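You operate a simulated robot arm through the tools that you are given. There is no shell and no other tool.

You run a simulated robot arm. Do the job below in one go: nothing can be reset, and whatever is moved stays where it is left.

JOB
Shut the drain, fill the tank to the high line and skim the floating nuts into the small basket.
Fine: slide the skimmer back.
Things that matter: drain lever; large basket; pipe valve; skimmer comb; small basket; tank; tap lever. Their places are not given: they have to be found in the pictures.

Only the result counts: the job must be done as asked and must still hold three seconds after the hand-in. Knocking over, shifting, dropping, spilling or breaking anything else fails it.

ROBOT AND FRAMES
A 6-joint arm with a two-finger parallel gripper, fixed in place. Base frame: the origin is on the floor under the middle of its stand, x ahead of it, y to its left, z up; the work surface is at about z = 675. Units: mm, degrees, N and s.
It reaches about 904 mm from its shoulder. Its first joint turns from -166.0 to 166.0 degrees. Payload 1.57 kg.
The TCP is the grasp point between the finger pads, 30 mm short of the fingertips. In the tool frame z runs along the fingers and y along their closing line. Largest opening 110 mm; finger width 24, thickness 12; the body of the gripper, 48 by 112 mm, starts 78 mm behind the TCP.
Orientation is that of the tool frame in the base frame, as [roll, pitch, yaw] about the fixed x, y, z axes, in that order (R = Rz(yaw) Ry(pitch) Rx(roll)). With the fingers straight down and closing along the base's y, the tool's x points along the base's -x, its y along +y and its z along -z.

CONTROLS
- The arm moves only by the tool jog_arm. Its argument "plan" is a list of rows, each a list of 7 numbers: the shift along the base's x, y, z in cm, then the turn, a rotation vector about the base's x, y, z in degrees, then the opening, from 0 (shut) to 1 (fully open). In form: [[tx, ty, tz, wx, wy, wz, gripper], ...]. A call has 1 to 20 rows; each row is the pose to reach, as a shift and turn from the pose commanded when the call began. Rows are played at 5 a second. More than 50 mm and 8.6 degrees between two rows, or a gripper value outside its range, and nothing of the call is played. Where a pose cannot be reached the arm comes as near as it can. A force on the tool above 50 N (or 10 N above the force at the start of the call, whichever is more), or a blocked arm, ends the call early, and 0.2 s more pass. The fingers move at their own pace (about 108 mm/s each) and stop on an object; they squeeze with about 43 N. The grip force told is the motor's: it shows also when the fingers shut on nothing. Time passes only in rows, and 0.2 s behind the last, so rows that repeat a pose let the fingers close. It gives the time, the measured TCP pose, the force on the tool (base axes), the opening and the grip force at its end, in the units of the frame above (readings bear some noise), with the torque about the TCP (base axes, N m) and any sound that the robot's microphone picked up.
- Cameras (640 x 400 px; columns grow to the right, rows downward): "scene" is fixed at [39.3, -652.8, 1628.9]; the picture's right is [0.72, -0.69, 0.00], its down [-0.48, -0.50, -0.72] and it looks along [0.50, 0.52, -0.70] (base axes); focal length 227 px, centre (320, 200). "wrist" rides on the gripper at [70, 16, -141] in the tool frame; the picture's right is [-0.23, 0.97, 0.00], its down [-0.86, -0.20, -0.48] and it looks along [-0.47, -0.11, 0.88] (tool axes); focal length 222 px, centre (320, 200).
- get_image(camera): a new picture of that camera. The clock stands still meanwhile.
- raise_lower(by): moves the trunk up (or, below 0, down) by that many mm; the arm rides with it, the base frame stays. It gives what a move gives, with no picture.
- measure_at(camera, pixels): for up to 12 pixels [column, row] of the newest picture of that camera ("zoom" is the newest enlarged one), the place [x, y, z] in the base frame of the surface seen there, good to about 2 mm, but the place of the scene camera against the robot may be out by one fixed shift of up to 25 mm in any direction. The clock stands still meanwhile.
- inspect(camera, box): a new picture of the part [left, top, right, bottom] of that camera's present view, enlarged. The clock stands still meanwhile.
- job_done(): hands the job in; it is judged then, once.

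Unless the task says otherwise, let go and move clear before handing in.

The tools are called after "Request:" as a command line: name --pt "numbers of a row" for each row, then --argument value for the rest, lists and objects as JSON in quotes. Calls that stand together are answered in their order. jog_arm: Moves the arm, as the interface text tells. Its arguments: {"type":"object","properties":{"plan":{"type":"array","items":{"type":"array","items":{"type":"number"}}}},"required":["plan"]} The other tools are called the same way: raise_lower (by) moves the trunk up or down; get_image (camera) takes a picture; measure_at (camera, pixels) gives the place of the surface under pixels of a picture; inspect (camera, box) takes an enlarged picture of a part of a camera's view; job_done () hands the job in.

At the start:

```text
time_s: 0.0
ee_pos: [417.8, -194.4, 1402.6]
ee_rot: [180.0, 0.1, 179.9]
force: [-0.1, 0.0, 0.3]
wrist_torque: [0.0, 0.01, -0.01]
grip_width: 110.0
gripper_force: 0.1
trunk travel left (down, up): [-475.0, 115.0]
```

scene: 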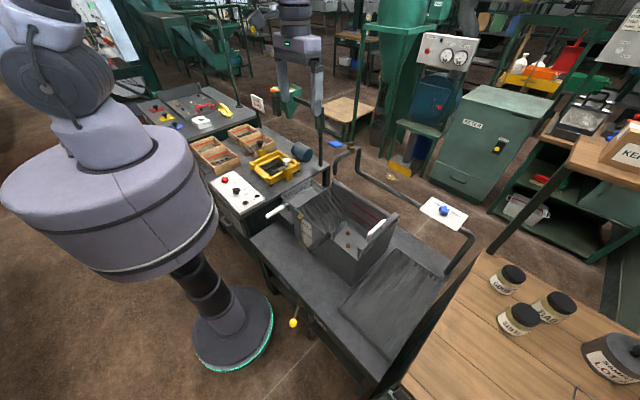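
wrist: 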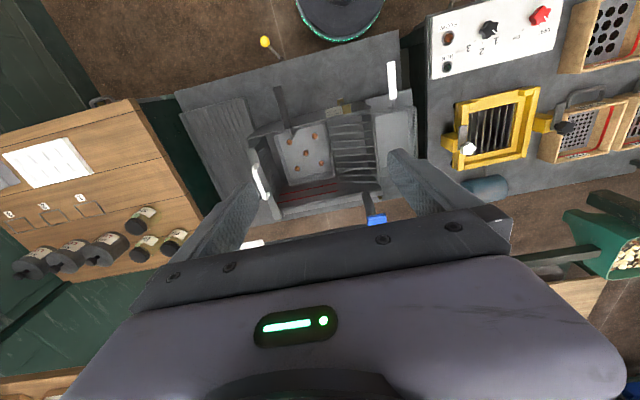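

The scene shows a tank (about px 345,230) with white handles, a blue knob at (443,210), and a yellow knob at (293,322). I will enlarge several parts to identify each thing.

Request:
inspect --camera "scene" --box '[250, 140, 490, 290]'

Request:
inspect --camera "wrist" --box '[170, 20, 430, 220]'

Request:
inspect --camera "scene" --box '[130, 80, 340, 230]'

Request:
inspect --camera "wrist" --box '[420, 0, 640, 200]'

```text
2.67 times, centred on (370, 215) of scene
```

zoom: 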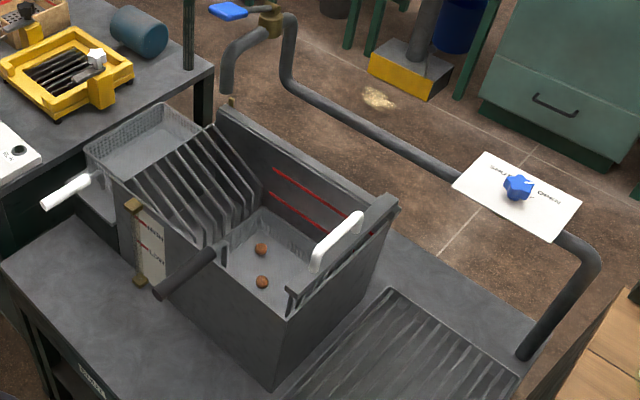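

```text
2.00 times, centred on (300, 120) of wrist
```

zoom: 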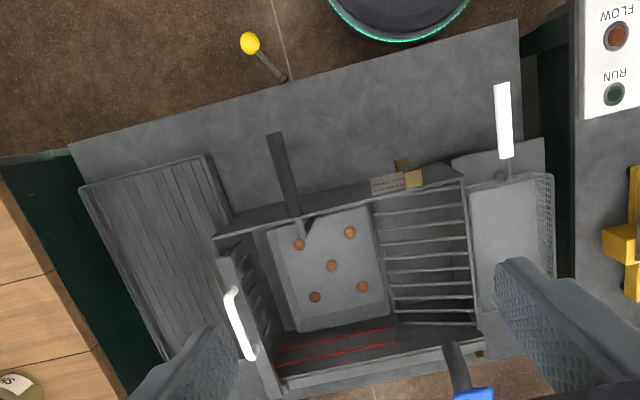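

```text
2.67 times, centred on (235, 155) of scene
```

zoom: 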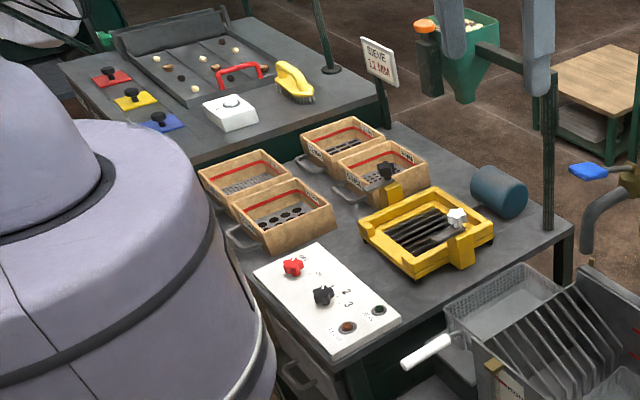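

```text
2.00 times, centred on (530, 100) of wrist
```

zoom: 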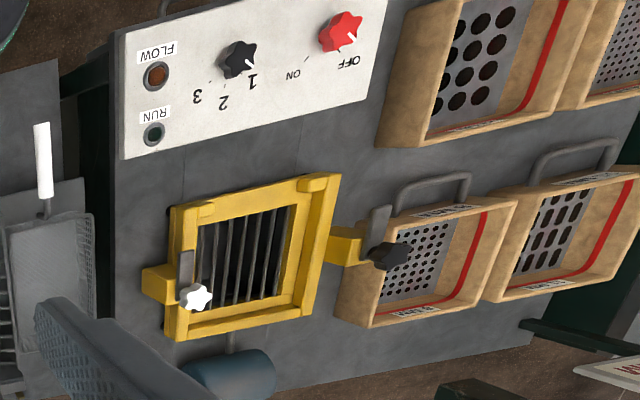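

The tank holds brown nuts at its bottom (wrist zoom 298-362, 232-297), with a ribbed part, a perforated basket beside it, and a comb with a white handle. I'll look closer at the valve plate, tap, drain knob and tank parts.

Request:
inspect --camera "scene" --box '[410, 185, 480, 235]'

Request:
inspect --camera "scene" --box '[320, 135, 400, 185]'

Request:
inspect --camera "scene" --box '[260, 280, 350, 340]'

Request:
inspect --camera "scene" --box '[270, 190, 350, 260]'

Request:
inspect --camera "scene" --box '[330, 200, 410, 270]'

```text
8.00 times, centred on (445, 210) of scene
```

zoom: 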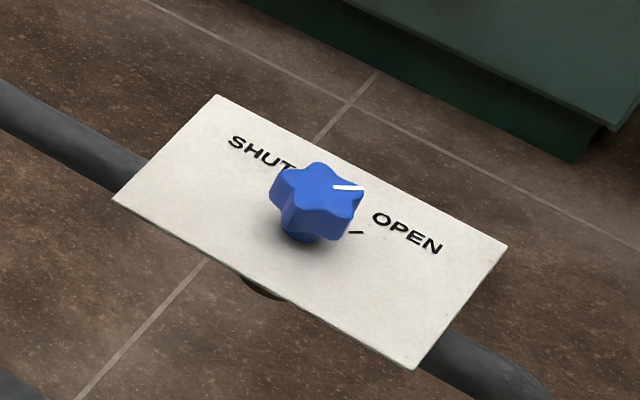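

```text
8.00 times, centred on (360, 160) of scene
```

zoom: 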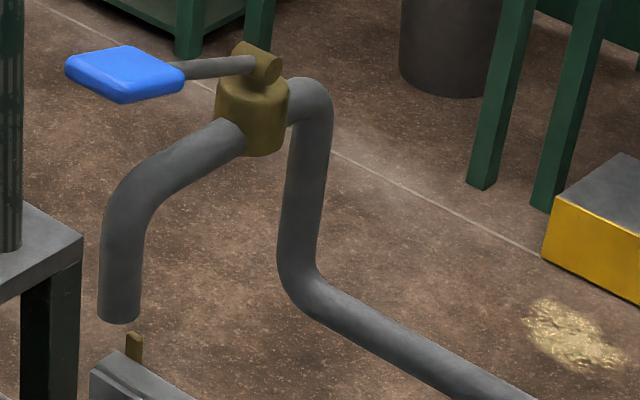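

```text
6.67 times, centred on (305, 310) of scene
```

zoom: 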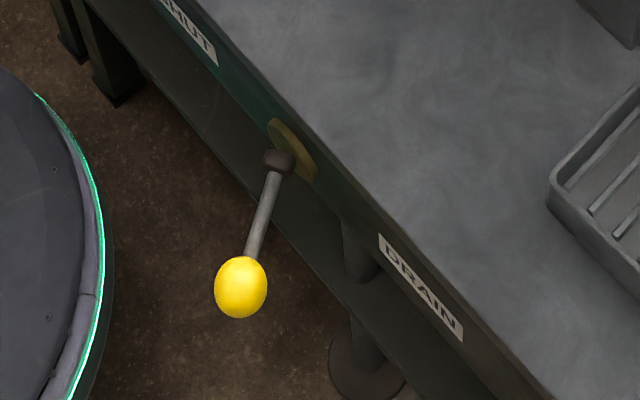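

```text
5.71 times, centred on (310, 225) of scene
```

zoom: 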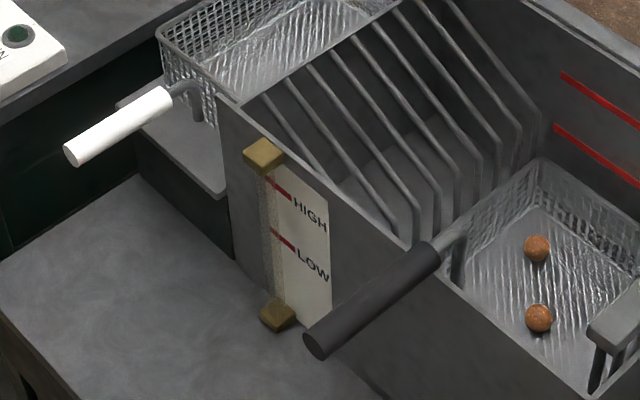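

```text
5.71 times, centred on (370, 235) of scene
```

zoom: 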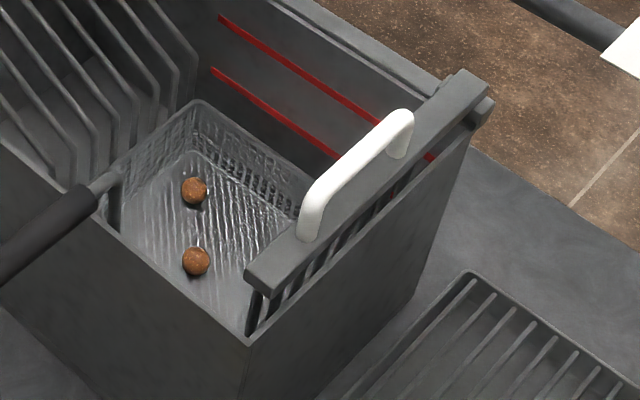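

The drain lever (yellow ball, zoom 241,287) sits between the labels SHUT and DRAIN, the valve pointer is toward OPEN, and the gauge shows HIGH/LOW. I'll measure key points in both cameras to find positions and the scene camera's shift.

Request:
measure_at --camera "wrist" --pixels '[[265, 42], [278, 57], [262, 180], [391, 80], [252, 161], [268, 195], [377, 220], [400, 165], [302, 165], [278, 90], [240, 155], [275, 215]]'

Request:
measure_at --camera "scene" --pixels '[[293, 323], [301, 304], [443, 208], [336, 144], [353, 142], [380, 228], [371, 238], [388, 217], [276, 211], [313, 235], [335, 174], [303, 209]]'

Request:
get_image --camera "wrist"

```text
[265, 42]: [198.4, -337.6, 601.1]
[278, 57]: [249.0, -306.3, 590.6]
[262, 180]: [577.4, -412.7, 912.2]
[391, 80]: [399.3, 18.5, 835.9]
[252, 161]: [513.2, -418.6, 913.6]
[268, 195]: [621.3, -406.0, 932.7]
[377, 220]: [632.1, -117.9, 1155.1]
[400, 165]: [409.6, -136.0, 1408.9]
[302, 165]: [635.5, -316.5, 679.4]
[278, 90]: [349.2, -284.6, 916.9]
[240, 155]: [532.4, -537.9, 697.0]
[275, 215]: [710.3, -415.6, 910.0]
```

```text
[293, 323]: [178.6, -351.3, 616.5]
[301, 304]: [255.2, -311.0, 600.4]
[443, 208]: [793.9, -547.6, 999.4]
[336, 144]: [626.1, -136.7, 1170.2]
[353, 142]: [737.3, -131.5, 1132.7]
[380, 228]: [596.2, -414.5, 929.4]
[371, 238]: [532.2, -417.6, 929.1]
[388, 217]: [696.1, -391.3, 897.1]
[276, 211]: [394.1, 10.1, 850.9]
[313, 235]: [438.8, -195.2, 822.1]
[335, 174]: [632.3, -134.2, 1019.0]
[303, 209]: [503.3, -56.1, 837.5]
```

```text
taken
```

wrist: 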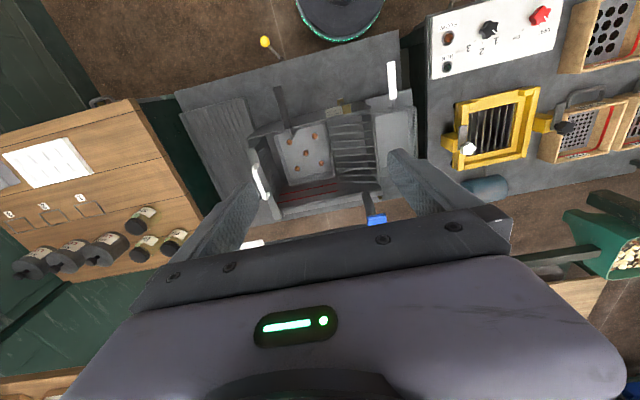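

Both cameras agree to roughly 15 mm in z (comb handle 913 vs 929). I'll now measure drain-lever details, then valve and tap details from enlarged views.

Request:
inspect --camera "scene" --box '[260, 275, 350, 335]'

Request:
measure_at --camera "zoom" --pixels '[[241, 320], [278, 195], [262, 240], [290, 180], [305, 185], [200, 75], [420, 320], [340, 200], [275, 160], [320, 150], [250, 285], [360, 260]]'

```text
6.67 times, centred on (305, 305) of scene
```

zoom: 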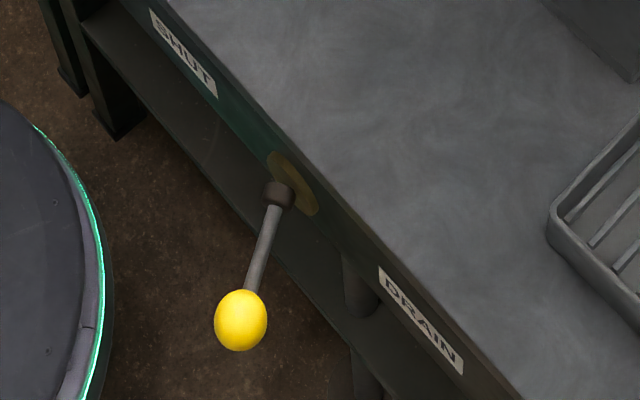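

```text
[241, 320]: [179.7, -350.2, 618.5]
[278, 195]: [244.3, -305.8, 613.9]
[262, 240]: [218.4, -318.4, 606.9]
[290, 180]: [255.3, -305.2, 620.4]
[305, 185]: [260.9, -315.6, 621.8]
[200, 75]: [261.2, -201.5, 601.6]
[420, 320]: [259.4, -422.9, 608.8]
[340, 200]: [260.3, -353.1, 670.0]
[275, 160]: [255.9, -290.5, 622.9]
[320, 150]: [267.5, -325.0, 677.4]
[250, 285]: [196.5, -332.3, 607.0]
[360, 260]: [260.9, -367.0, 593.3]
```

The drain rod runs horizontally from the hub (≈250,-308) out to the yellow ball, swung towards DRAIN, so it appears to swing about a vertical axis. Next I measure the valve plate and tap.

Request:
inspect --camera "scene" --box '[425, 195, 467, 225]'

Request:
measure_at --camera "zoom" --pixels '[[350, 155], [320, 155], [300, 130], [285, 265], [345, 260], [410, 225], [470, 265], [180, 130], [380, 158], [260, 230], [330, 130], [365, 262]]'

Request:
inspect --camera "scene" --box '[325, 135, 375, 180]'

```text
13.33 times, centred on (446, 210) of scene
```

zoom: 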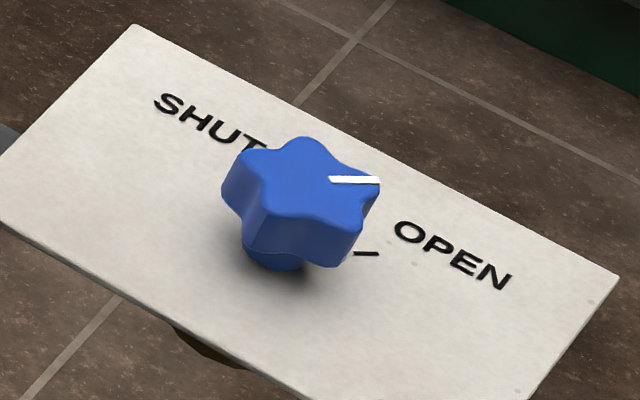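

```text
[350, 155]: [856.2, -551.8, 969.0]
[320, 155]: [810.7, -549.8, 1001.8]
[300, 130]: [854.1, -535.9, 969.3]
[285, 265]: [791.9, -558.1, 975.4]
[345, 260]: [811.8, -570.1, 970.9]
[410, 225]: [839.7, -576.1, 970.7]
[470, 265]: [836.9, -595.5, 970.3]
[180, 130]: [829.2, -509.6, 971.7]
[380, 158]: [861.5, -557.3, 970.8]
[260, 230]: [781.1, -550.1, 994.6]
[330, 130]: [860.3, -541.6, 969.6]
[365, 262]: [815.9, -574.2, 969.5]
```

```text
8.89 times, centred on (350, 158) of scene
```

zoom: 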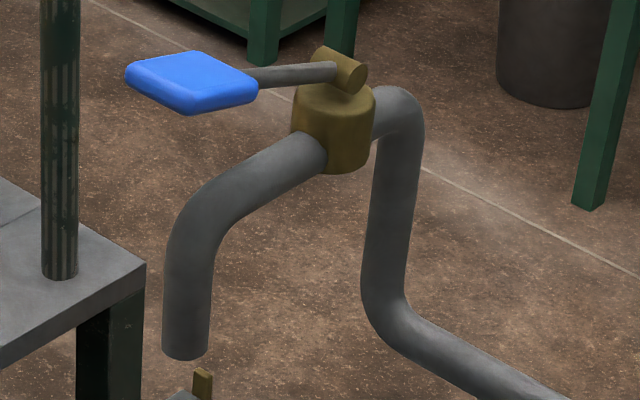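

The valve's white mark and the OPEN tick both point to the right, so the pipe valve is already open. I'll measure the robot's body (to know shoulder height) and tank corners before moving.

Request:
measure_at --camera "scene" --pixels '[[110, 190], [200, 200], [105, 140], [60, 90], [296, 45], [300, 15], [180, 255], [190, 270], [232, 330], [30, 20], [60, 55], [318, 100]]'

Request:
inspect --camera "wrist" --box '[220, 60, 430, 230]'

Request:
measure_at --camera "zoom" --pixels '[[115, 210], [470, 130], [200, 395], [510, 360], [130, 100], [155, 185], [345, 335], [480, 300], [400, 185], [230, 225], [560, 100], [590, 300]]'

```text
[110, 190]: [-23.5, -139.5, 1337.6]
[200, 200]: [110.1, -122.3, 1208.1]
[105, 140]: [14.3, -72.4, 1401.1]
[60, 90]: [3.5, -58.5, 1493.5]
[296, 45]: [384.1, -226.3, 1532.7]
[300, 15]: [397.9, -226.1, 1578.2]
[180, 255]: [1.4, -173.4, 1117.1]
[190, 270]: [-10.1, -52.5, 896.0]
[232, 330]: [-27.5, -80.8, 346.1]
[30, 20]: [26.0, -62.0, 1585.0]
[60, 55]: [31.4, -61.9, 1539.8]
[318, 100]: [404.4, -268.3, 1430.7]
```

```text
2.35 times, centred on (325, 145) of wrist
```

zoom: 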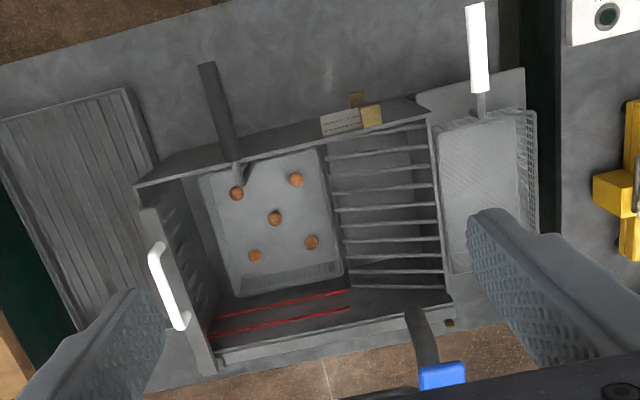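

```text
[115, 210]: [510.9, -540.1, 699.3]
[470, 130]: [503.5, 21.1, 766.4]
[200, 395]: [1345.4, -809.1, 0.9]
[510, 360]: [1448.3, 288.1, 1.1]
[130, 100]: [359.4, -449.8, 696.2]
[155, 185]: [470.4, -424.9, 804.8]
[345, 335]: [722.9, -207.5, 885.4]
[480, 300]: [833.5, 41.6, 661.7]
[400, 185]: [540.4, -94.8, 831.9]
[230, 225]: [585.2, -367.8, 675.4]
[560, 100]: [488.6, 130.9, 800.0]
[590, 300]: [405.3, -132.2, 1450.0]
```

The shoulder sits near z≈1500 and the drain ball is at about (190,-340,605), so I'll lower the trunk by 300 mm, which leaves the tool at about z 1100, clear of everything.

Request:
raise_lower --by -300

Request:
get_image --camera "wrist"

Request:
get_image --camera "scene"

```text
time_s: 3.0
ee_pos: [417.8, -194.6, 1101.9]
ee_rot: [-180.0, 0.0, 179.9]
force: [-0.3, -0.7, -0.9]
wrist_torque: [0.03, -0.01, -0.03]
grip_width: 110.0
gripper_force: 0.0
trunk travel left (down, up): [-175.0, 415.0]
```

```text
taken
```

wrist: 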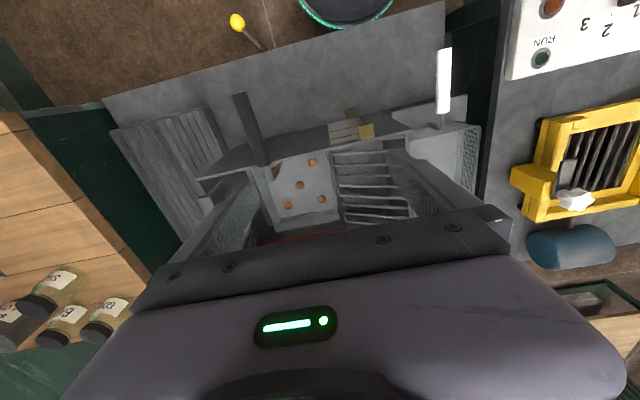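

```text
taken
```

scene: 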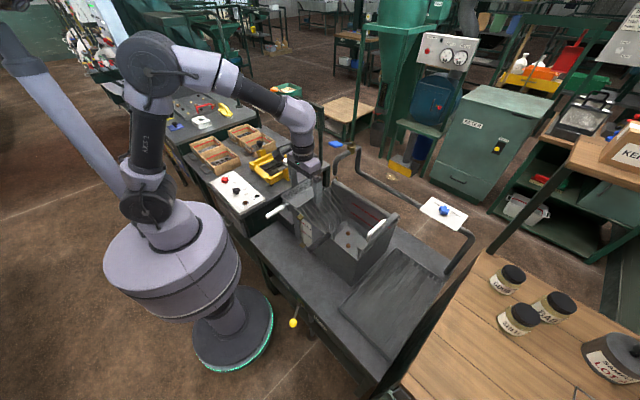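

Now the tank and basket are clearer: ball at wrist (237,21), tank rim around (200,180)-(415,115). I'll measure more of the tank with the wrist camera.

Request:
inspect --camera "wrist" --box '[180, 60, 490, 250]'

Request:
measure_at --camera "wrist" --pixels '[[237, 22], [262, 48], [242, 98], [268, 162], [440, 60], [445, 110], [350, 132], [366, 130], [312, 162], [299, 185], [400, 125], [215, 178]]'

```text
2.06 times, centred on (335, 155) of wrist
```

zoom: 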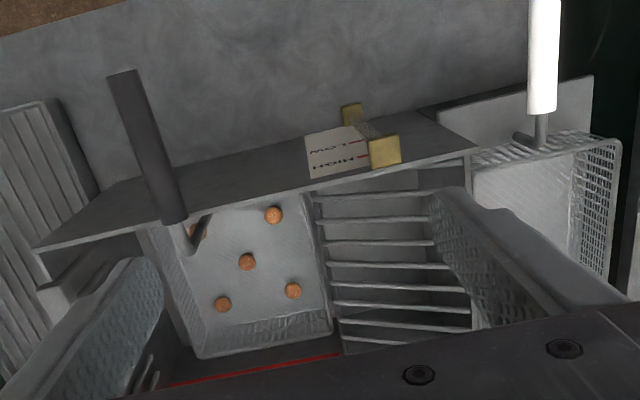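

```text
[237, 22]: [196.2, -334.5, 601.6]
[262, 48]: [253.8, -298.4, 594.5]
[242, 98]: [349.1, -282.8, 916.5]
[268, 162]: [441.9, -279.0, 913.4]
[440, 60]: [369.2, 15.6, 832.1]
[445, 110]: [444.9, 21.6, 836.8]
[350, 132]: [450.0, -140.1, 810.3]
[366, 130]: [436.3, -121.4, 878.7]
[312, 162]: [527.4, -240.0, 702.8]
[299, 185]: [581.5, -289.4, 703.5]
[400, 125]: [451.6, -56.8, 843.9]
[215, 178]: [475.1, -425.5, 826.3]
```

The large basket's dark handle is at z≈917 (x 349–442, y≈-280) and the yellow ball at (196,-334,~601). I'll move the tool over to look at the drain lever from nearer, first sideways then down.

Request:
jog_arm --pt "-3.8 -2.7 0 0 0 0 1" --pt "-7.6 -5.4 0 0 0 0 1" --pt "-11.4 -8.1 0 0 0 0 1" --pt "-15.2 -10.8 0 0 0 0 1" --pt "-18.8 -13.5 0 0 0 0 0.5" --pt "-18.8 -13.5 -4.5 0 0 0 0" --pt "-18.8 -13.5 -9 0 0 0 0" --pt "-18.8 -13.5 -13.5 0 0 0 0" --pt "-18.8 -13.5 -18 0 0 0 0" --pt "-18.8 -13.5 -22 0 0 0 0" --pt "-18.8 -13.5 -22 0 0 0 0"

Request:
get_image --camera "wrist"

Request:
get_image --camera "scene"

```text
time_s: 5.4
ee_pos: [230.3, -328.2, 881.6]
ee_rot: [180.0, 0.0, 179.9]
force: [0.4, 0.4, -0.6]
wrist_torque: [-0.02, -0.03, -0.02]
grip_width: 0.0
gripper_force: 21.4
trunk travel left (down, up): [-175.0, 415.0]
```

```text
taken
```

wrist: 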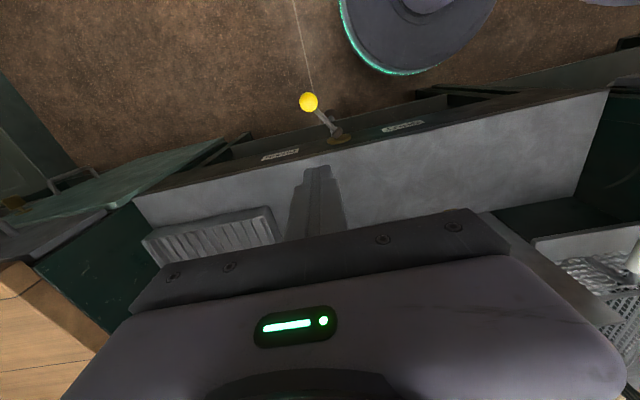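

```text
taken
```

scene: 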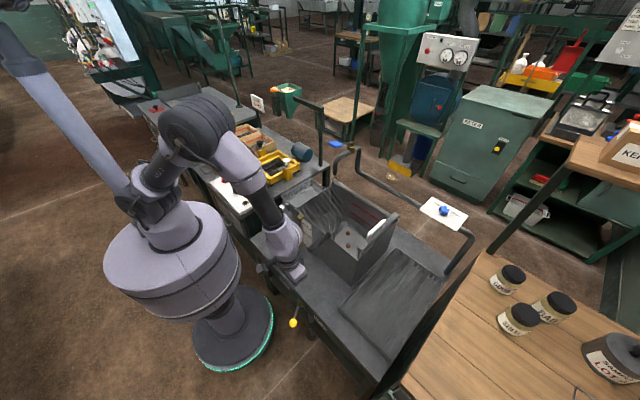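

The ball is at wrist (308,102), with the rod leading to a hub at (335,133) on the bench's front face. I'll enlarge and measure that.

Request:
inspect --camera "wrist" --box '[255, 75, 435, 185]'

Request:
measure_at --camera "zoom" --pixels '[[190, 95], [225, 130], [250, 160], [265, 175], [280, 190], [300, 200], [300, 220], [260, 215], [90, 275], [525, 180], [165, 95], [212, 95]]'

```text
3.56 times, centred on (345, 130) of wrist
```

zoom: 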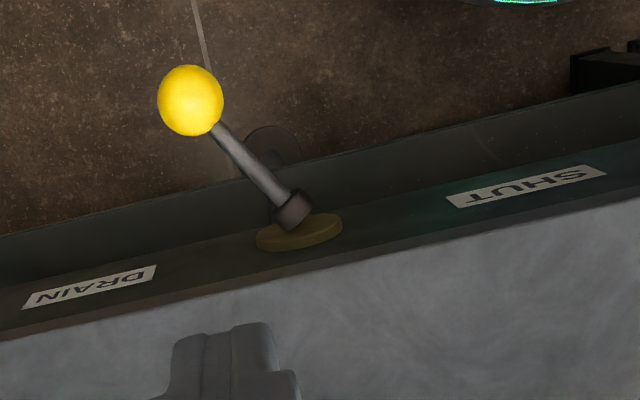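

```text
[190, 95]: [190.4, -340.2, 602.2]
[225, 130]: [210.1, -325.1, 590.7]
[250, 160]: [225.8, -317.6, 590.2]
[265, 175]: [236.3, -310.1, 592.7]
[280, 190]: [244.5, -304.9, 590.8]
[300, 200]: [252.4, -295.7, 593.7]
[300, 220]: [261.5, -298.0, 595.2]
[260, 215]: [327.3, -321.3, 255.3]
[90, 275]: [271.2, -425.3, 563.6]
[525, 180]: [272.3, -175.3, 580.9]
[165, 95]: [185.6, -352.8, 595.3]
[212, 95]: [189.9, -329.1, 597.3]
```

The rod lies level at z≈590 from hub (248,-300) to ball centre about (191,-340,588), so it swings horizontally from DRAIN to SHUT. I'll lower the shut fingers on the ball's -y side at (188,-385), tips at about z 573.

Request:
jog_arm --pt "-2 -2.8 0 0 0 0 0" --pt "-4.2 -5.7 0 0 0 0 0" --pt "-4.2 -5.7 -4.5 0 0 0 0" --pt "-4.2 -5.7 -9 0 0 0 0" --pt "-4.2 -5.7 -13.5 0 0 0 0" --pt "-4.2 -5.7 -18 0 0 0 0" --pt "-4.2 -5.7 -22 0 0 0 0" --pt "-4.2 -5.7 -25 0 0 0 0" --pt "-4.2 -5.7 -27.9 0 0 0 0" --pt "-4.2 -5.7 -27.9 0 0 0 0"

Request:
get_image --camera "wrist"

Request:
inspect --camera "scene" --box '[230, 230, 370, 340]'

```text
time_s: 7.6
ee_pos: [189.7, -384.0, 602.6]
ee_rot: [180.0, 0.0, -180.0]
force: [0.0, -0.2, 0.3]
wrist_torque: [-0.03, 0.01, 0.01]
grip_width: 0.0
gripper_force: 21.8
trunk travel left (down, up): [-175.0, 415.0]
```

```text
taken
```

wrist: 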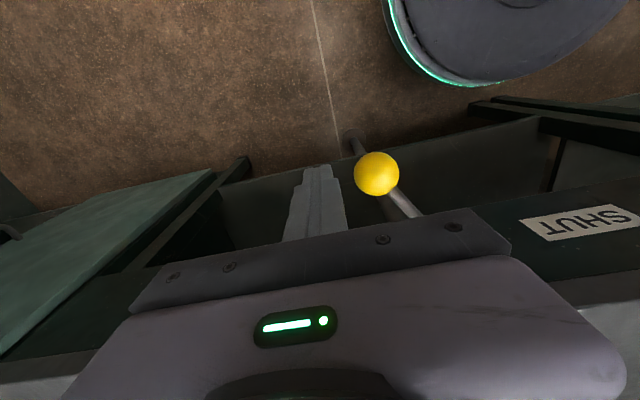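

```text
3.64 times, centred on (300, 285) of scene
```

zoom: 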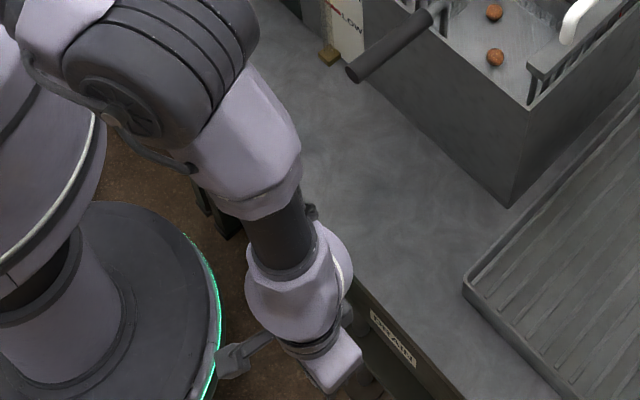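

The finger is beside the ball (376,173) with clearance. I'll push slowly in +y.

Request:
jog_arm --pt "0 0.8 0 0 0 0 0" --pt "0 1.6 0 0 0 0 0" --pt "0 2.4 0 0 0 0 0" --pt "0 3.1 0 0 0 0 0" --pt "0 3.8 0 0 0 0 0" --pt "0 4.5 0 0 0 0 0" --pt "0 5.2 0 0 0 0 0"

Request:
get_image --camera "wrist"

```text
time_s: 9.2
ee_pos: [188.4, -334.0, 603.2]
ee_rot: [-179.9, 0.0, -180.0]
force: [-0.9, -1.1, 0.6]
wrist_torque: [-0.02, 0.01, 0.01]
grip_width: 0.1
gripper_force: 21.7
trunk travel left (down, up): [-175.0, 415.0]
```

```text
taken
```

wrist: 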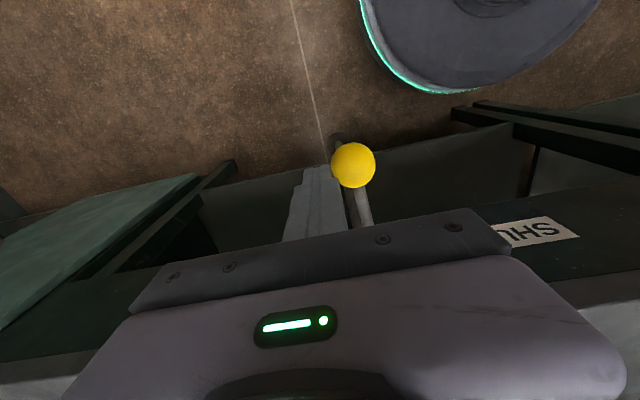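

The ball is being carried round (now at (353,165)) with about 1 N of force. I continue pushing to the SHUT stop.

Request:
jog_arm --pt "0 0.7 0 0 0 0 0" --pt "0 1.4 0 0 0 0 0" --pt "0 2.1 0 0 0 0 0" --pt "0 2.8 0 0 0 0 0" --pt "0 3.4 0 0 0 0 0" --pt "0 4.0 0 0 0 0 0" --pt "0 4.5 0 0 0 0 0"

Request:
get_image --camera "wrist"

```text
time_s: 10.8
ee_pos: [189.4, -288.1, 602.5]
ee_rot: [-180.0, 0.0, 180.0]
force: [-0.3, 0.2, 0.9]
wrist_torque: [-0.03, 0.0, 0.0]
grip_width: 0.0
gripper_force: 21.4
trunk travel left (down, up): [-175.0, 415.0]
```

```text
taken
```

wrist: 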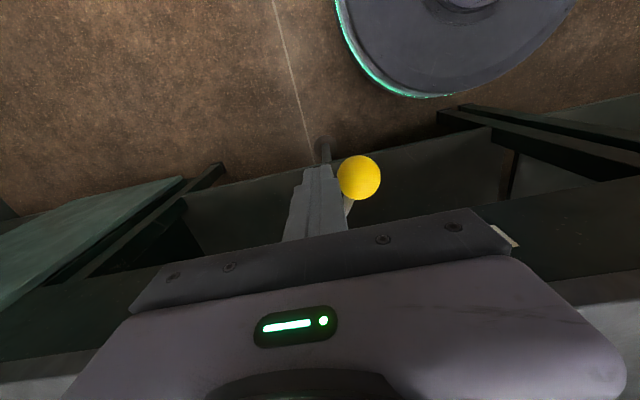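

Ball is now about mirrored (y≈-261) but no stop has been felt yet. I push on in small steps, following the arc slightly in +x.

Request:
jog_arm --pt "0.1 0.4 0 0 0 0 0" --pt "0.3 0.8 0 0 0 0 0" --pt "0.5 1.2 0 0 0 0 0" --pt "0.7 1.5 0 0 0 0 0"

Request:
get_image --camera "wrist"

```text
time_s: 11.5
ee_pos: [192.4, -285.4, 603.7]
ee_rot: [-179.7, 0.3, 179.6]
force: [-15.9, -18.9, -3.0]
wrist_torque: [-0.39, 0.29, 0.21]
grip_width: 0.1
gripper_force: 21.5
trunk travel left (down, up): [-175.0, 415.0]
stopped in row 3: the force on the tool passed its limit at 58 N (the readings are from after the stop); the commanded pose is now the measured one
```

```text
taken
```

wrist: 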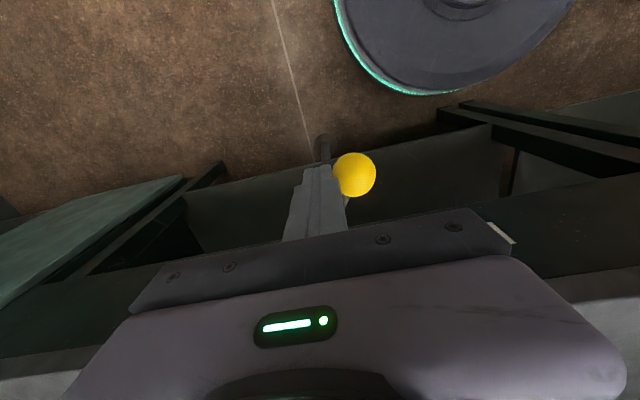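

The lever hit its SHUT stop (58 N, ball at (355,174)). I back away in -y and rise to check that it stays.

Request:
jog_arm --pt "0 -1 0 0 0 0 0" --pt "0 -3 0 0 0 0 0" --pt "0 -5 0 0 0 0 0" --pt "0 -5 4 0 0 0 0" --pt "0 -5 8.5 0 0 0 0" --pt "0 -5 13 0 0 0 0" --pt "0 -5 17.5 0 0 0 0" --pt "0 -5 22 0 0 0 0" --pt "0 -5 26.5 0 0 0 0" --pt "0 -5 30 0 0 0 0"

Request:
inspect --camera "wrist" --box '[255, 55, 455, 185]'

Request:
inspect --camera "scene" --box '[250, 270, 350, 340]'

```text
time_s: 13.7
ee_pos: [190.8, -331.7, 902.3]
ee_rot: [-179.9, 0.0, 179.8]
force: [1.2, -0.1, 0.8]
wrist_torque: [-0.01, 0.02, 0.0]
grip_width: 0.0
gripper_force: 21.1
trunk travel left (down, up): [-175.0, 415.0]
```

```text
3.08 times, centred on (355, 120) of wrist
```

zoom: 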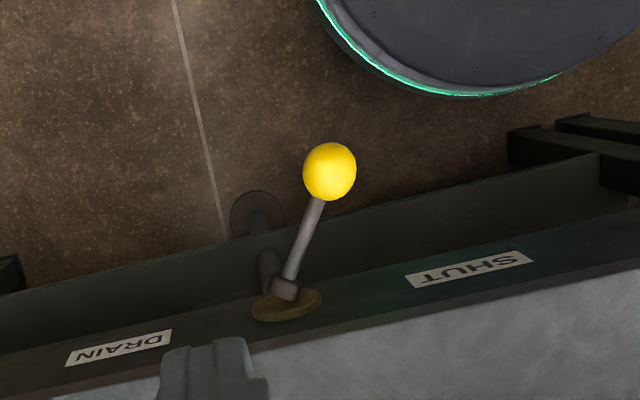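

```text
5.71 times, centred on (300, 305) of scene
```

zoom: 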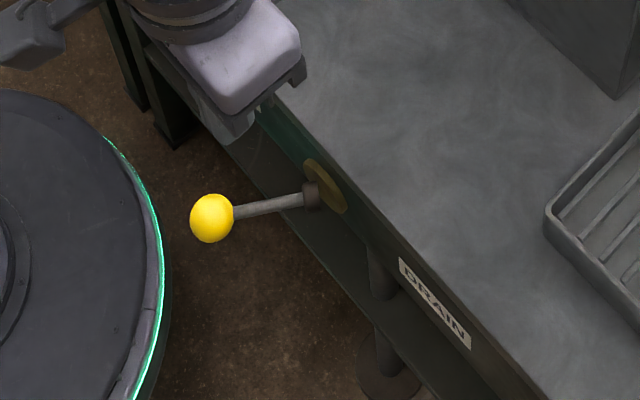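

The drain lever stays at SHUT. Next I'll raise the trunk by 300 and move to look at the tap lever from above.

Request:
raise_lower --by 300

Request:
jog_arm --pt "4 3 1 0 0 0 0" --pt "8 6 2 0 0 0 0" --pt "12 9 3 0 0 0 0" --pt "16 12 4 0 0 0 0" --pt "20 15 5 0 0 0 0" --pt "24 17 6 0 0 0 0" --pt "28 18.5 7 0 0 0 0" --pt "28 18.5 7 0 0 0 0"

Request:
get_image --camera "wrist"

Request:
get_image --camera "scene"

```text
time_s: 16.7
ee_pos: [191.7, -333.0, 1199.4]
ee_rot: [-179.7, 0.1, 179.7]
force: [0.6, -0.1, 0.0]
wrist_torque: [0.0, -0.02, -0.01]
grip_width: 0.0
gripper_force: 21.3
trunk travel left (down, up): [-475.0, 115.0]
```

```text
refused: row 1 steps farther than a row can; nothing moved
```

```text
taken
```

wrist: 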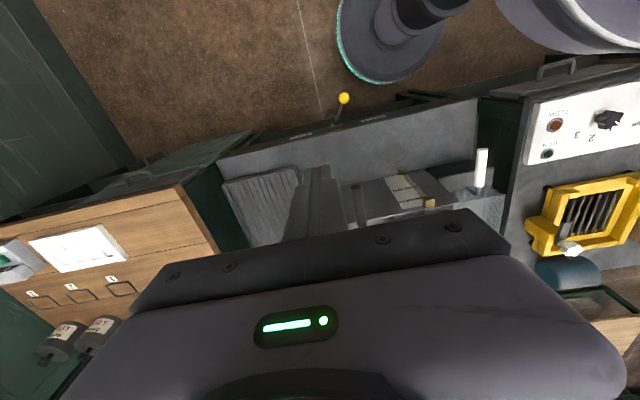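

```text
taken
```

scene: 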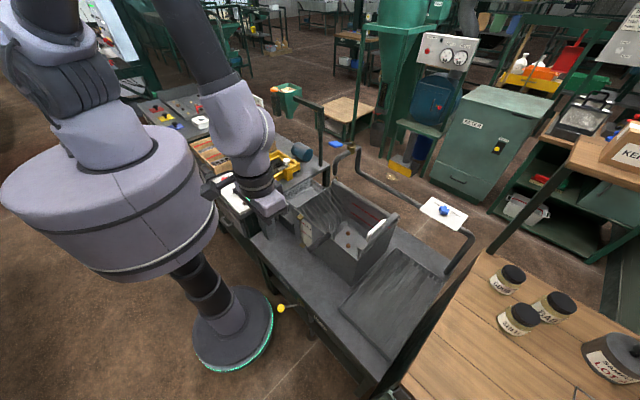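

The first row was slightly over 50 mm, so nothing moved. I repeat with smaller rows.

Request:
jog_arm --pt "3.3 2.4 1 0 0 0 0" --pt "6.6 4.8 2 0 0 0 0" --pt "9.9 7.2 3 0 0 0 0" --pt "13.2 9.6 4 0 0 0 0" --pt "16.5 12 5 0 0 0 0" --pt "19.8 14.4 6 0 0 0 0" --pt "22.5 16.5 7 0 0 0 0" --pt "24 18.5 8 0 0 0 0" --pt "24 18.5 8 0 0 0 0"

Request:
get_image --camera "wrist"

```text
time_s: 18.7
ee_pos: [430.2, -150.7, 1280.9]
ee_rot: [-179.8, 0.2, 179.8]
force: [0.3, 0.5, -0.6]
wrist_torque: [0.0, 0.04, -0.01]
grip_width: 0.0
gripper_force: 21.4
trunk travel left (down, up): [-475.0, 115.0]
```

```text
taken
```

wrist: 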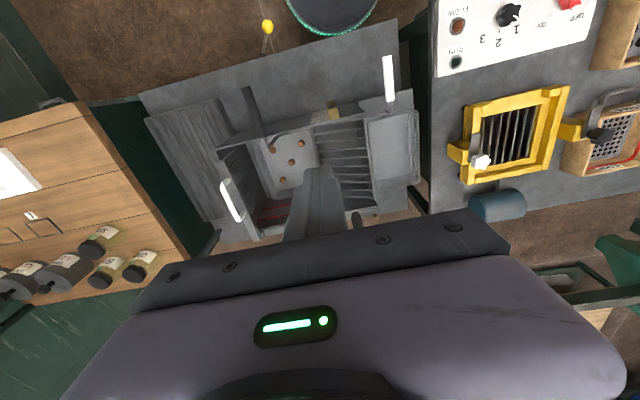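

The hand hides the tap in this view. I'll raise the tool and tilt it about y by -35° so that the camera sees the tap in the upper half of its picture.

Request:
jog_arm --pt "-1 0 2.4 0 -7 0 0" --pt "-2 0 4.8 0 -14 0 0" --pt "-3 0 7.2 0 -21 0 0" --pt "-4 0 9.6 0 -28 0 0" --pt "-5 0 12 0 -35 0 0" --pt "-5 0 12 0 -35 0 0"

Request:
get_image --camera "wrist"

```text
time_s: 20.1
ee_pos: [382.5, -150.2, 1398.9]
ee_rot: [179.9, 35.1, 179.6]
force: [0.2, 0.5, 0.0]
wrist_torque: [0.0, 0.0, 0.02]
grip_width: 0.0
gripper_force: 21.9
trunk travel left (down, up): [-475.0, 115.0]
```

```text
taken
```

wrist: 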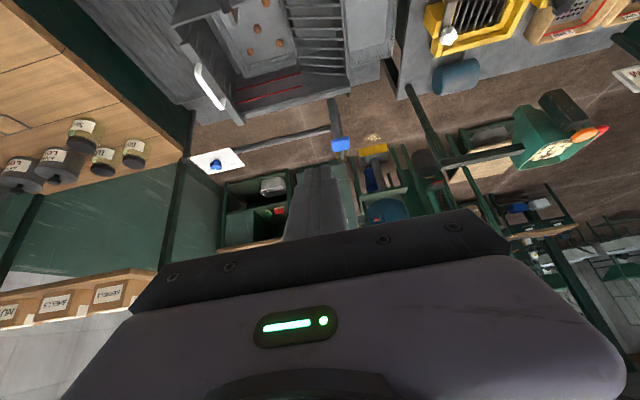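

The tap paddle is at (341,143), the spout at (333,105) and the valve plate at (217,160). I'll enlarge and measure these.

Request:
inspect --camera "wrist" --box '[280, 75, 400, 165]'

Request:
measure_at --camera "zoom" --pixels '[[325, 365], [290, 350], [360, 345], [285, 375], [365, 380], [318, 330], [300, 160], [285, 150], [320, 150], [300, 250], [325, 355], [325, 385]]'

Request:
inspect --camera "wrist" --box '[185, 130, 265, 185]'

```text
4.44 times, centred on (340, 120) of wrist
```

zoom: 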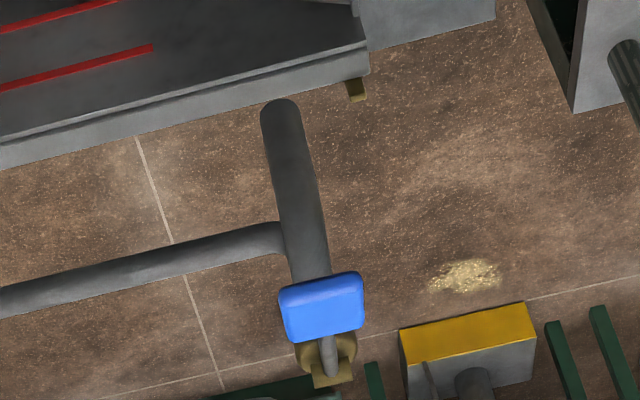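

```text
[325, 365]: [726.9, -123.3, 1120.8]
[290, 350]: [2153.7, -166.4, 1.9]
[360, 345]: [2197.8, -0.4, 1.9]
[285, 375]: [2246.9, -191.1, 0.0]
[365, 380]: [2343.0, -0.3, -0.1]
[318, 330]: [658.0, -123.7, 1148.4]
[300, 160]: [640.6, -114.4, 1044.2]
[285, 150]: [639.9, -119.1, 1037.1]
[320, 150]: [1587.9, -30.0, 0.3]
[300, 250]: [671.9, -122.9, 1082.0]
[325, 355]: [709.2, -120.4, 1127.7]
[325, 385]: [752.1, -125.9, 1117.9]
```

```text
7.27 times, centred on (225, 158) of wrist
```

zoom: 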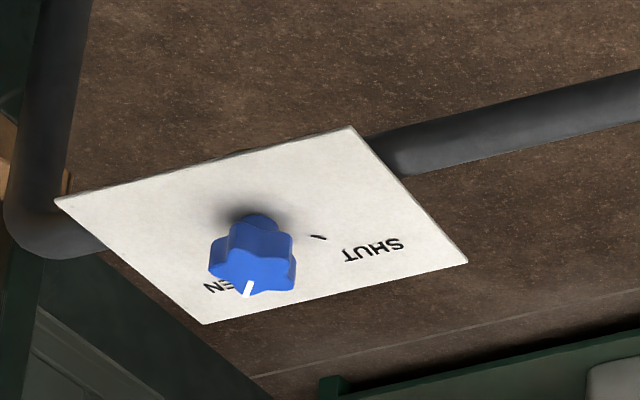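

The valve knob's white mark clearly points at OPEN from this side too. The tap lever rises from a brass pivot at (≈745,-125,1118) to the blue paddle at (≈655,-124,1148); I'll measure the paddle edges.

Request:
inspect --camera "wrist" --box '[316, 122, 366, 162]'

Request:
measure_at --camera "zoom" --pixels '[[215, 170], [480, 150], [490, 260], [240, 300], [350, 220], [230, 240], [470, 190], [350, 275], [340, 150], [400, 330], [410, 370], [330, 370]]'

```text
10.00 times, centred on (341, 142) of wrist
```

zoom: 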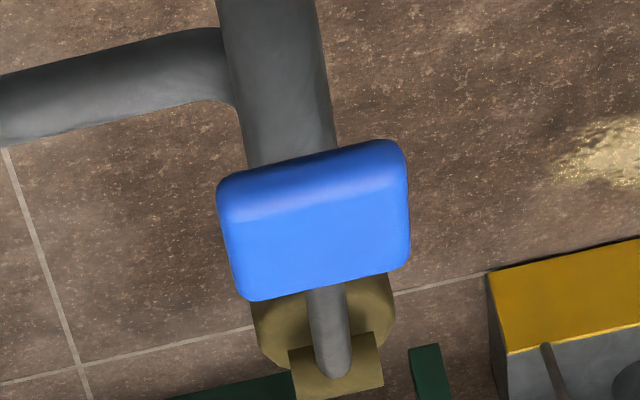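

```text
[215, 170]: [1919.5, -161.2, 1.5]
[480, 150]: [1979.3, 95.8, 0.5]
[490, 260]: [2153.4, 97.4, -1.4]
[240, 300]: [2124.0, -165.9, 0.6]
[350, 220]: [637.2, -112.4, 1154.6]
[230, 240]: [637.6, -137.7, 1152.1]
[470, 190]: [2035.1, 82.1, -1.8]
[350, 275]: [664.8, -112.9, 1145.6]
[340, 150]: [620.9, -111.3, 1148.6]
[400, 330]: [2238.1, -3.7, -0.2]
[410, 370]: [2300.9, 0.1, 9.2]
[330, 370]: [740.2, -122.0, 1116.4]
```

Paddle: about 40 mm wide in y (-140 to -100), x 620–672, top at z 1146–1155, tilting 18° up toward the robot. I'll bring the tool vertical above it at (645,-120,1300) with fingers opened to about 77 mm.

Request:
jog_arm --pt "3.3 0.4 -1.2 0 4.5 0 0.7" --pt "6.6 0.8 -2.4 0 9 0 0.7" --pt "9.9 1.2 -3.6 0 13.5 0 0.7" --pt "13.2 1.6 -4.8 0 18 0 0.7" --pt "16.5 2.0 -6 0 22.5 0 0.7" --pt "19.8 2.4 -7.2 0 27 0 0.7" --pt "23.1 2.8 -8.4 0 31 0 0.7" --pt "26.3 3.0 -10 0 35 0 0.7" --pt "26.3 3.0 -10 0 35 0 0.7"

Request:
get_image --camera "wrist"

Request:
get_image --camera "scene"

```text
time_s: 22.1
ee_pos: [645.4, -116.7, 1303.0]
ee_rot: [-179.7, 0.2, 179.6]
force: [-0.6, 0.0, 0.3]
wrist_torque: [-0.04, -0.05, -0.04]
grip_width: 76.8
gripper_force: 0.0
trunk travel left (down, up): [-475.0, 115.0]
```

```text
taken
```

wrist: 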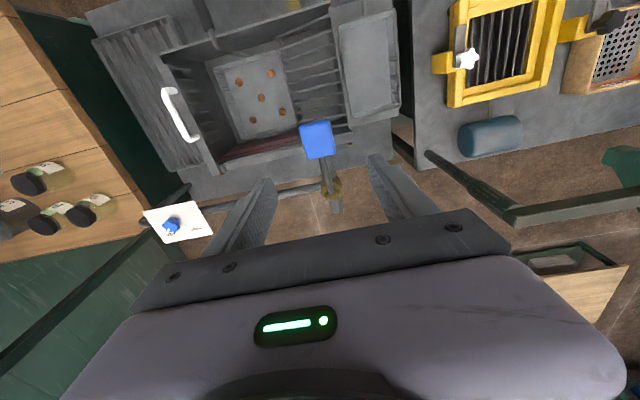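

```text
taken
```

scene: 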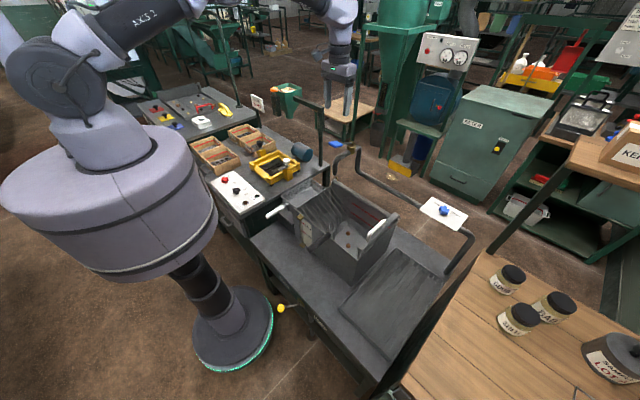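

From here the paddle (317,140), its lever and pivot (333,190), and the whole tank are visible. I'll measure these accurately with the wrist camera.

Request:
inspect --camera "wrist" --box '[270, 100, 390, 220]'

Request:
measure_at --camera "wrist" --pixels '[[317, 140], [305, 130], [328, 125], [310, 155], [331, 152], [327, 172], [332, 185], [336, 195], [168, 90], [188, 138], [214, 170], [165, 55]]'

Request:
inspect --camera "wrist" --box '[80, 0, 420, 200]'

```text
3.33 times, centred on (330, 160) of wrist
```

zoom: 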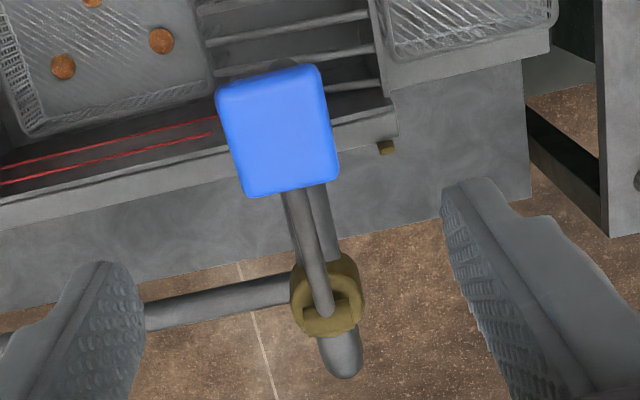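

```text
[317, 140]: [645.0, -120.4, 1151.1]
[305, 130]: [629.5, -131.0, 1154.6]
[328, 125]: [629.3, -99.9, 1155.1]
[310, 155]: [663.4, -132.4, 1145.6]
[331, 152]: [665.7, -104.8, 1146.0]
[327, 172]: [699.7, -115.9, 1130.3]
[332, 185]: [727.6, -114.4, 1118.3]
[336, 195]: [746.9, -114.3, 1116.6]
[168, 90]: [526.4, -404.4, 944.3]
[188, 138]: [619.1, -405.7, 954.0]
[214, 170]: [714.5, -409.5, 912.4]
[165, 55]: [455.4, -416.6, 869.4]
```

```text
1.88 times, centred on (250, 100) of wrist
```

zoom: 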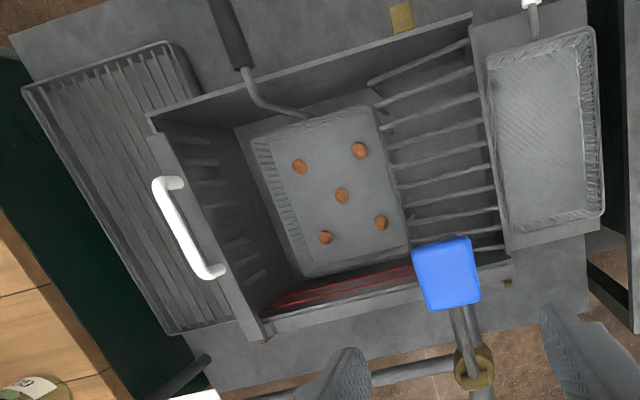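

Paddle centre is (646,-118), top z 1151. I'll descend so the fingertips straddle it (TCP z≈1155) with the fingers open.

Request:
jog_arm --pt "0 -0.1 -4 0 0 0 0.7" --pt "0 -0.15 -8 0 0 0 0.7" --pt "0 -0.15 -11 0 0 0 0.7" --pt "0 -0.15 -13 0 0 0 0.7" --pt "0 -0.15 -14.8 0 0 0 0.7" --pt "0 -0.15 -14.8 0 0 0 0.7"

Request:
get_image --camera "wrist"

Request:
get_image --camera "scene"

```text
time_s: 23.5
ee_pos: [642.7, -121.2, 1153.5]
ee_rot: [-179.7, 0.2, 179.7]
force: [-0.6, 1.2, 0.2]
wrist_torque: [-0.01, -0.01, 0.0]
grip_width: 76.9
gripper_force: 0.1
trunk travel left (down, up): [-475.0, 115.0]
```

```text
taken
```

wrist: 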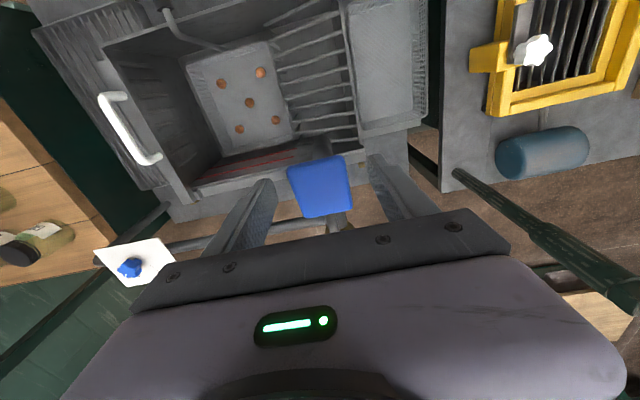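

```text
taken
```

scene: 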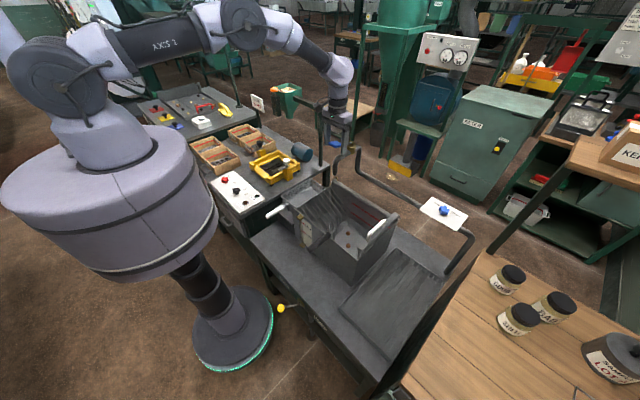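

The paddle lies between the fingers at (320,185). I close on it.

Request:
jog_arm --pt "0 0.1 0 0 0 0 0.5" --pt "0 0.1 0 0 0 0 0.3" --pt "0 0.1 0 0 0 0 0.2" --pt "0 0.1 0 0 0 0 0.2"

Request:
get_image --camera "wrist"

```text
time_s: 24.5
ee_pos: [644.2, -120.1, 1153.9]
ee_rot: [-179.8, 0.2, 179.9]
force: [0.1, -3.4, -1.4]
wrist_torque: [0.4, -0.02, 0.73]
grip_width: 41.2
gripper_force: 45.2
trunk travel left (down, up): [-475.0, 115.0]
```

```text
taken
```

wrist: 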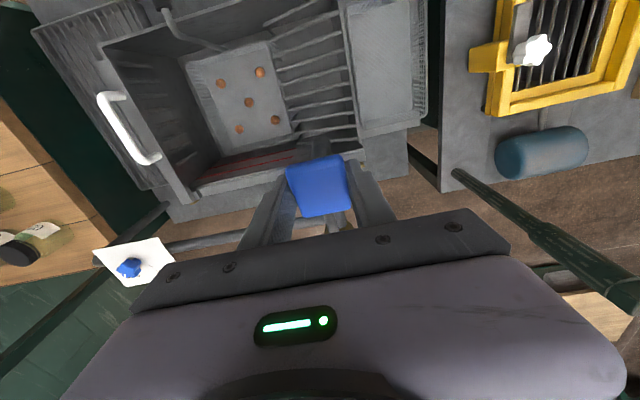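

The paddle is gripped (41 mm, 45 N). I'll try pressing it down a little along its arc and listen.

Request:
jog_arm --pt "-0.08 0.1 -0.25 0 0 0 0.2" --pt "-0.15 0.1 -0.5 0 0 0 0.2" --pt "-0.22 0.1 -0.8 0 0 0 0.2" --pt "-0.28 0.1 -1.06 0 0 0 0.2"

Request:
inspect --camera "scene" --box '[290, 100, 410, 260]'

```text
time_s: 25.5
ee_pos: [641.8, -121.3, 1144.0]
ee_rot: [-179.8, 0.3, 179.8]
force: [3.9, -15.6, 13.4]
wrist_torque: [0.28, -1.32, 0.55]
grip_width: 41.0
gripper_force: 44.7
trunk travel left (down, up): [-475.0, 115.0]
```

```text
2.50 times, centred on (350, 180) of scene
```

zoom: 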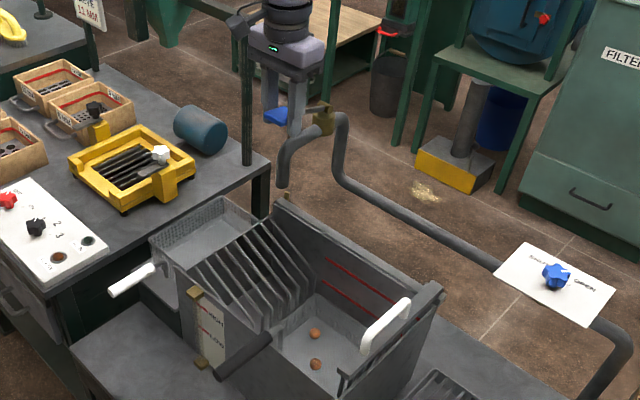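

Pressing gives a 13 N upward push and no water shows. I check whether the paddle actually moved.

Request:
inspect --camera "wrist" --box '[260, 130, 380, 240]'

Request:
measure_at --camera "zoom" --pixels '[[320, 150], [250, 180], [390, 160], [300, 260], [380, 250], [320, 200], [360, 300], [440, 220], [190, 240], [340, 110]]'

```text
3.64 times, centred on (320, 185) of wrist
```

zoom: 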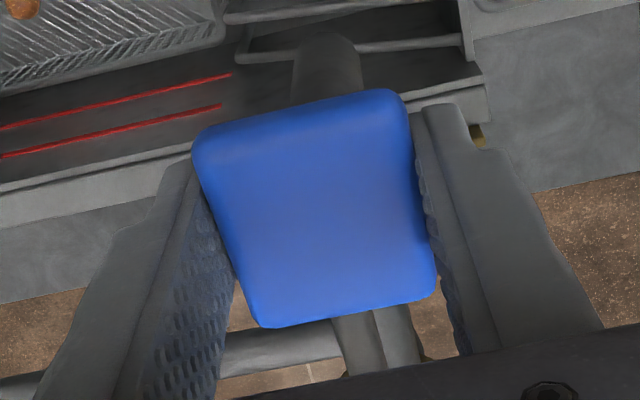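

```text
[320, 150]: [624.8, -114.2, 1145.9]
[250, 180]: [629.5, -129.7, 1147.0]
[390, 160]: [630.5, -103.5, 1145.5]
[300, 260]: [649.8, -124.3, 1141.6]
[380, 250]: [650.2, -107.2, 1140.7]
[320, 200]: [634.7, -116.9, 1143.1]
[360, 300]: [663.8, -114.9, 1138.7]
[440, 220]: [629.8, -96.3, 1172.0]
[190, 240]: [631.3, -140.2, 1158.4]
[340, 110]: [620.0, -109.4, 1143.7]
```

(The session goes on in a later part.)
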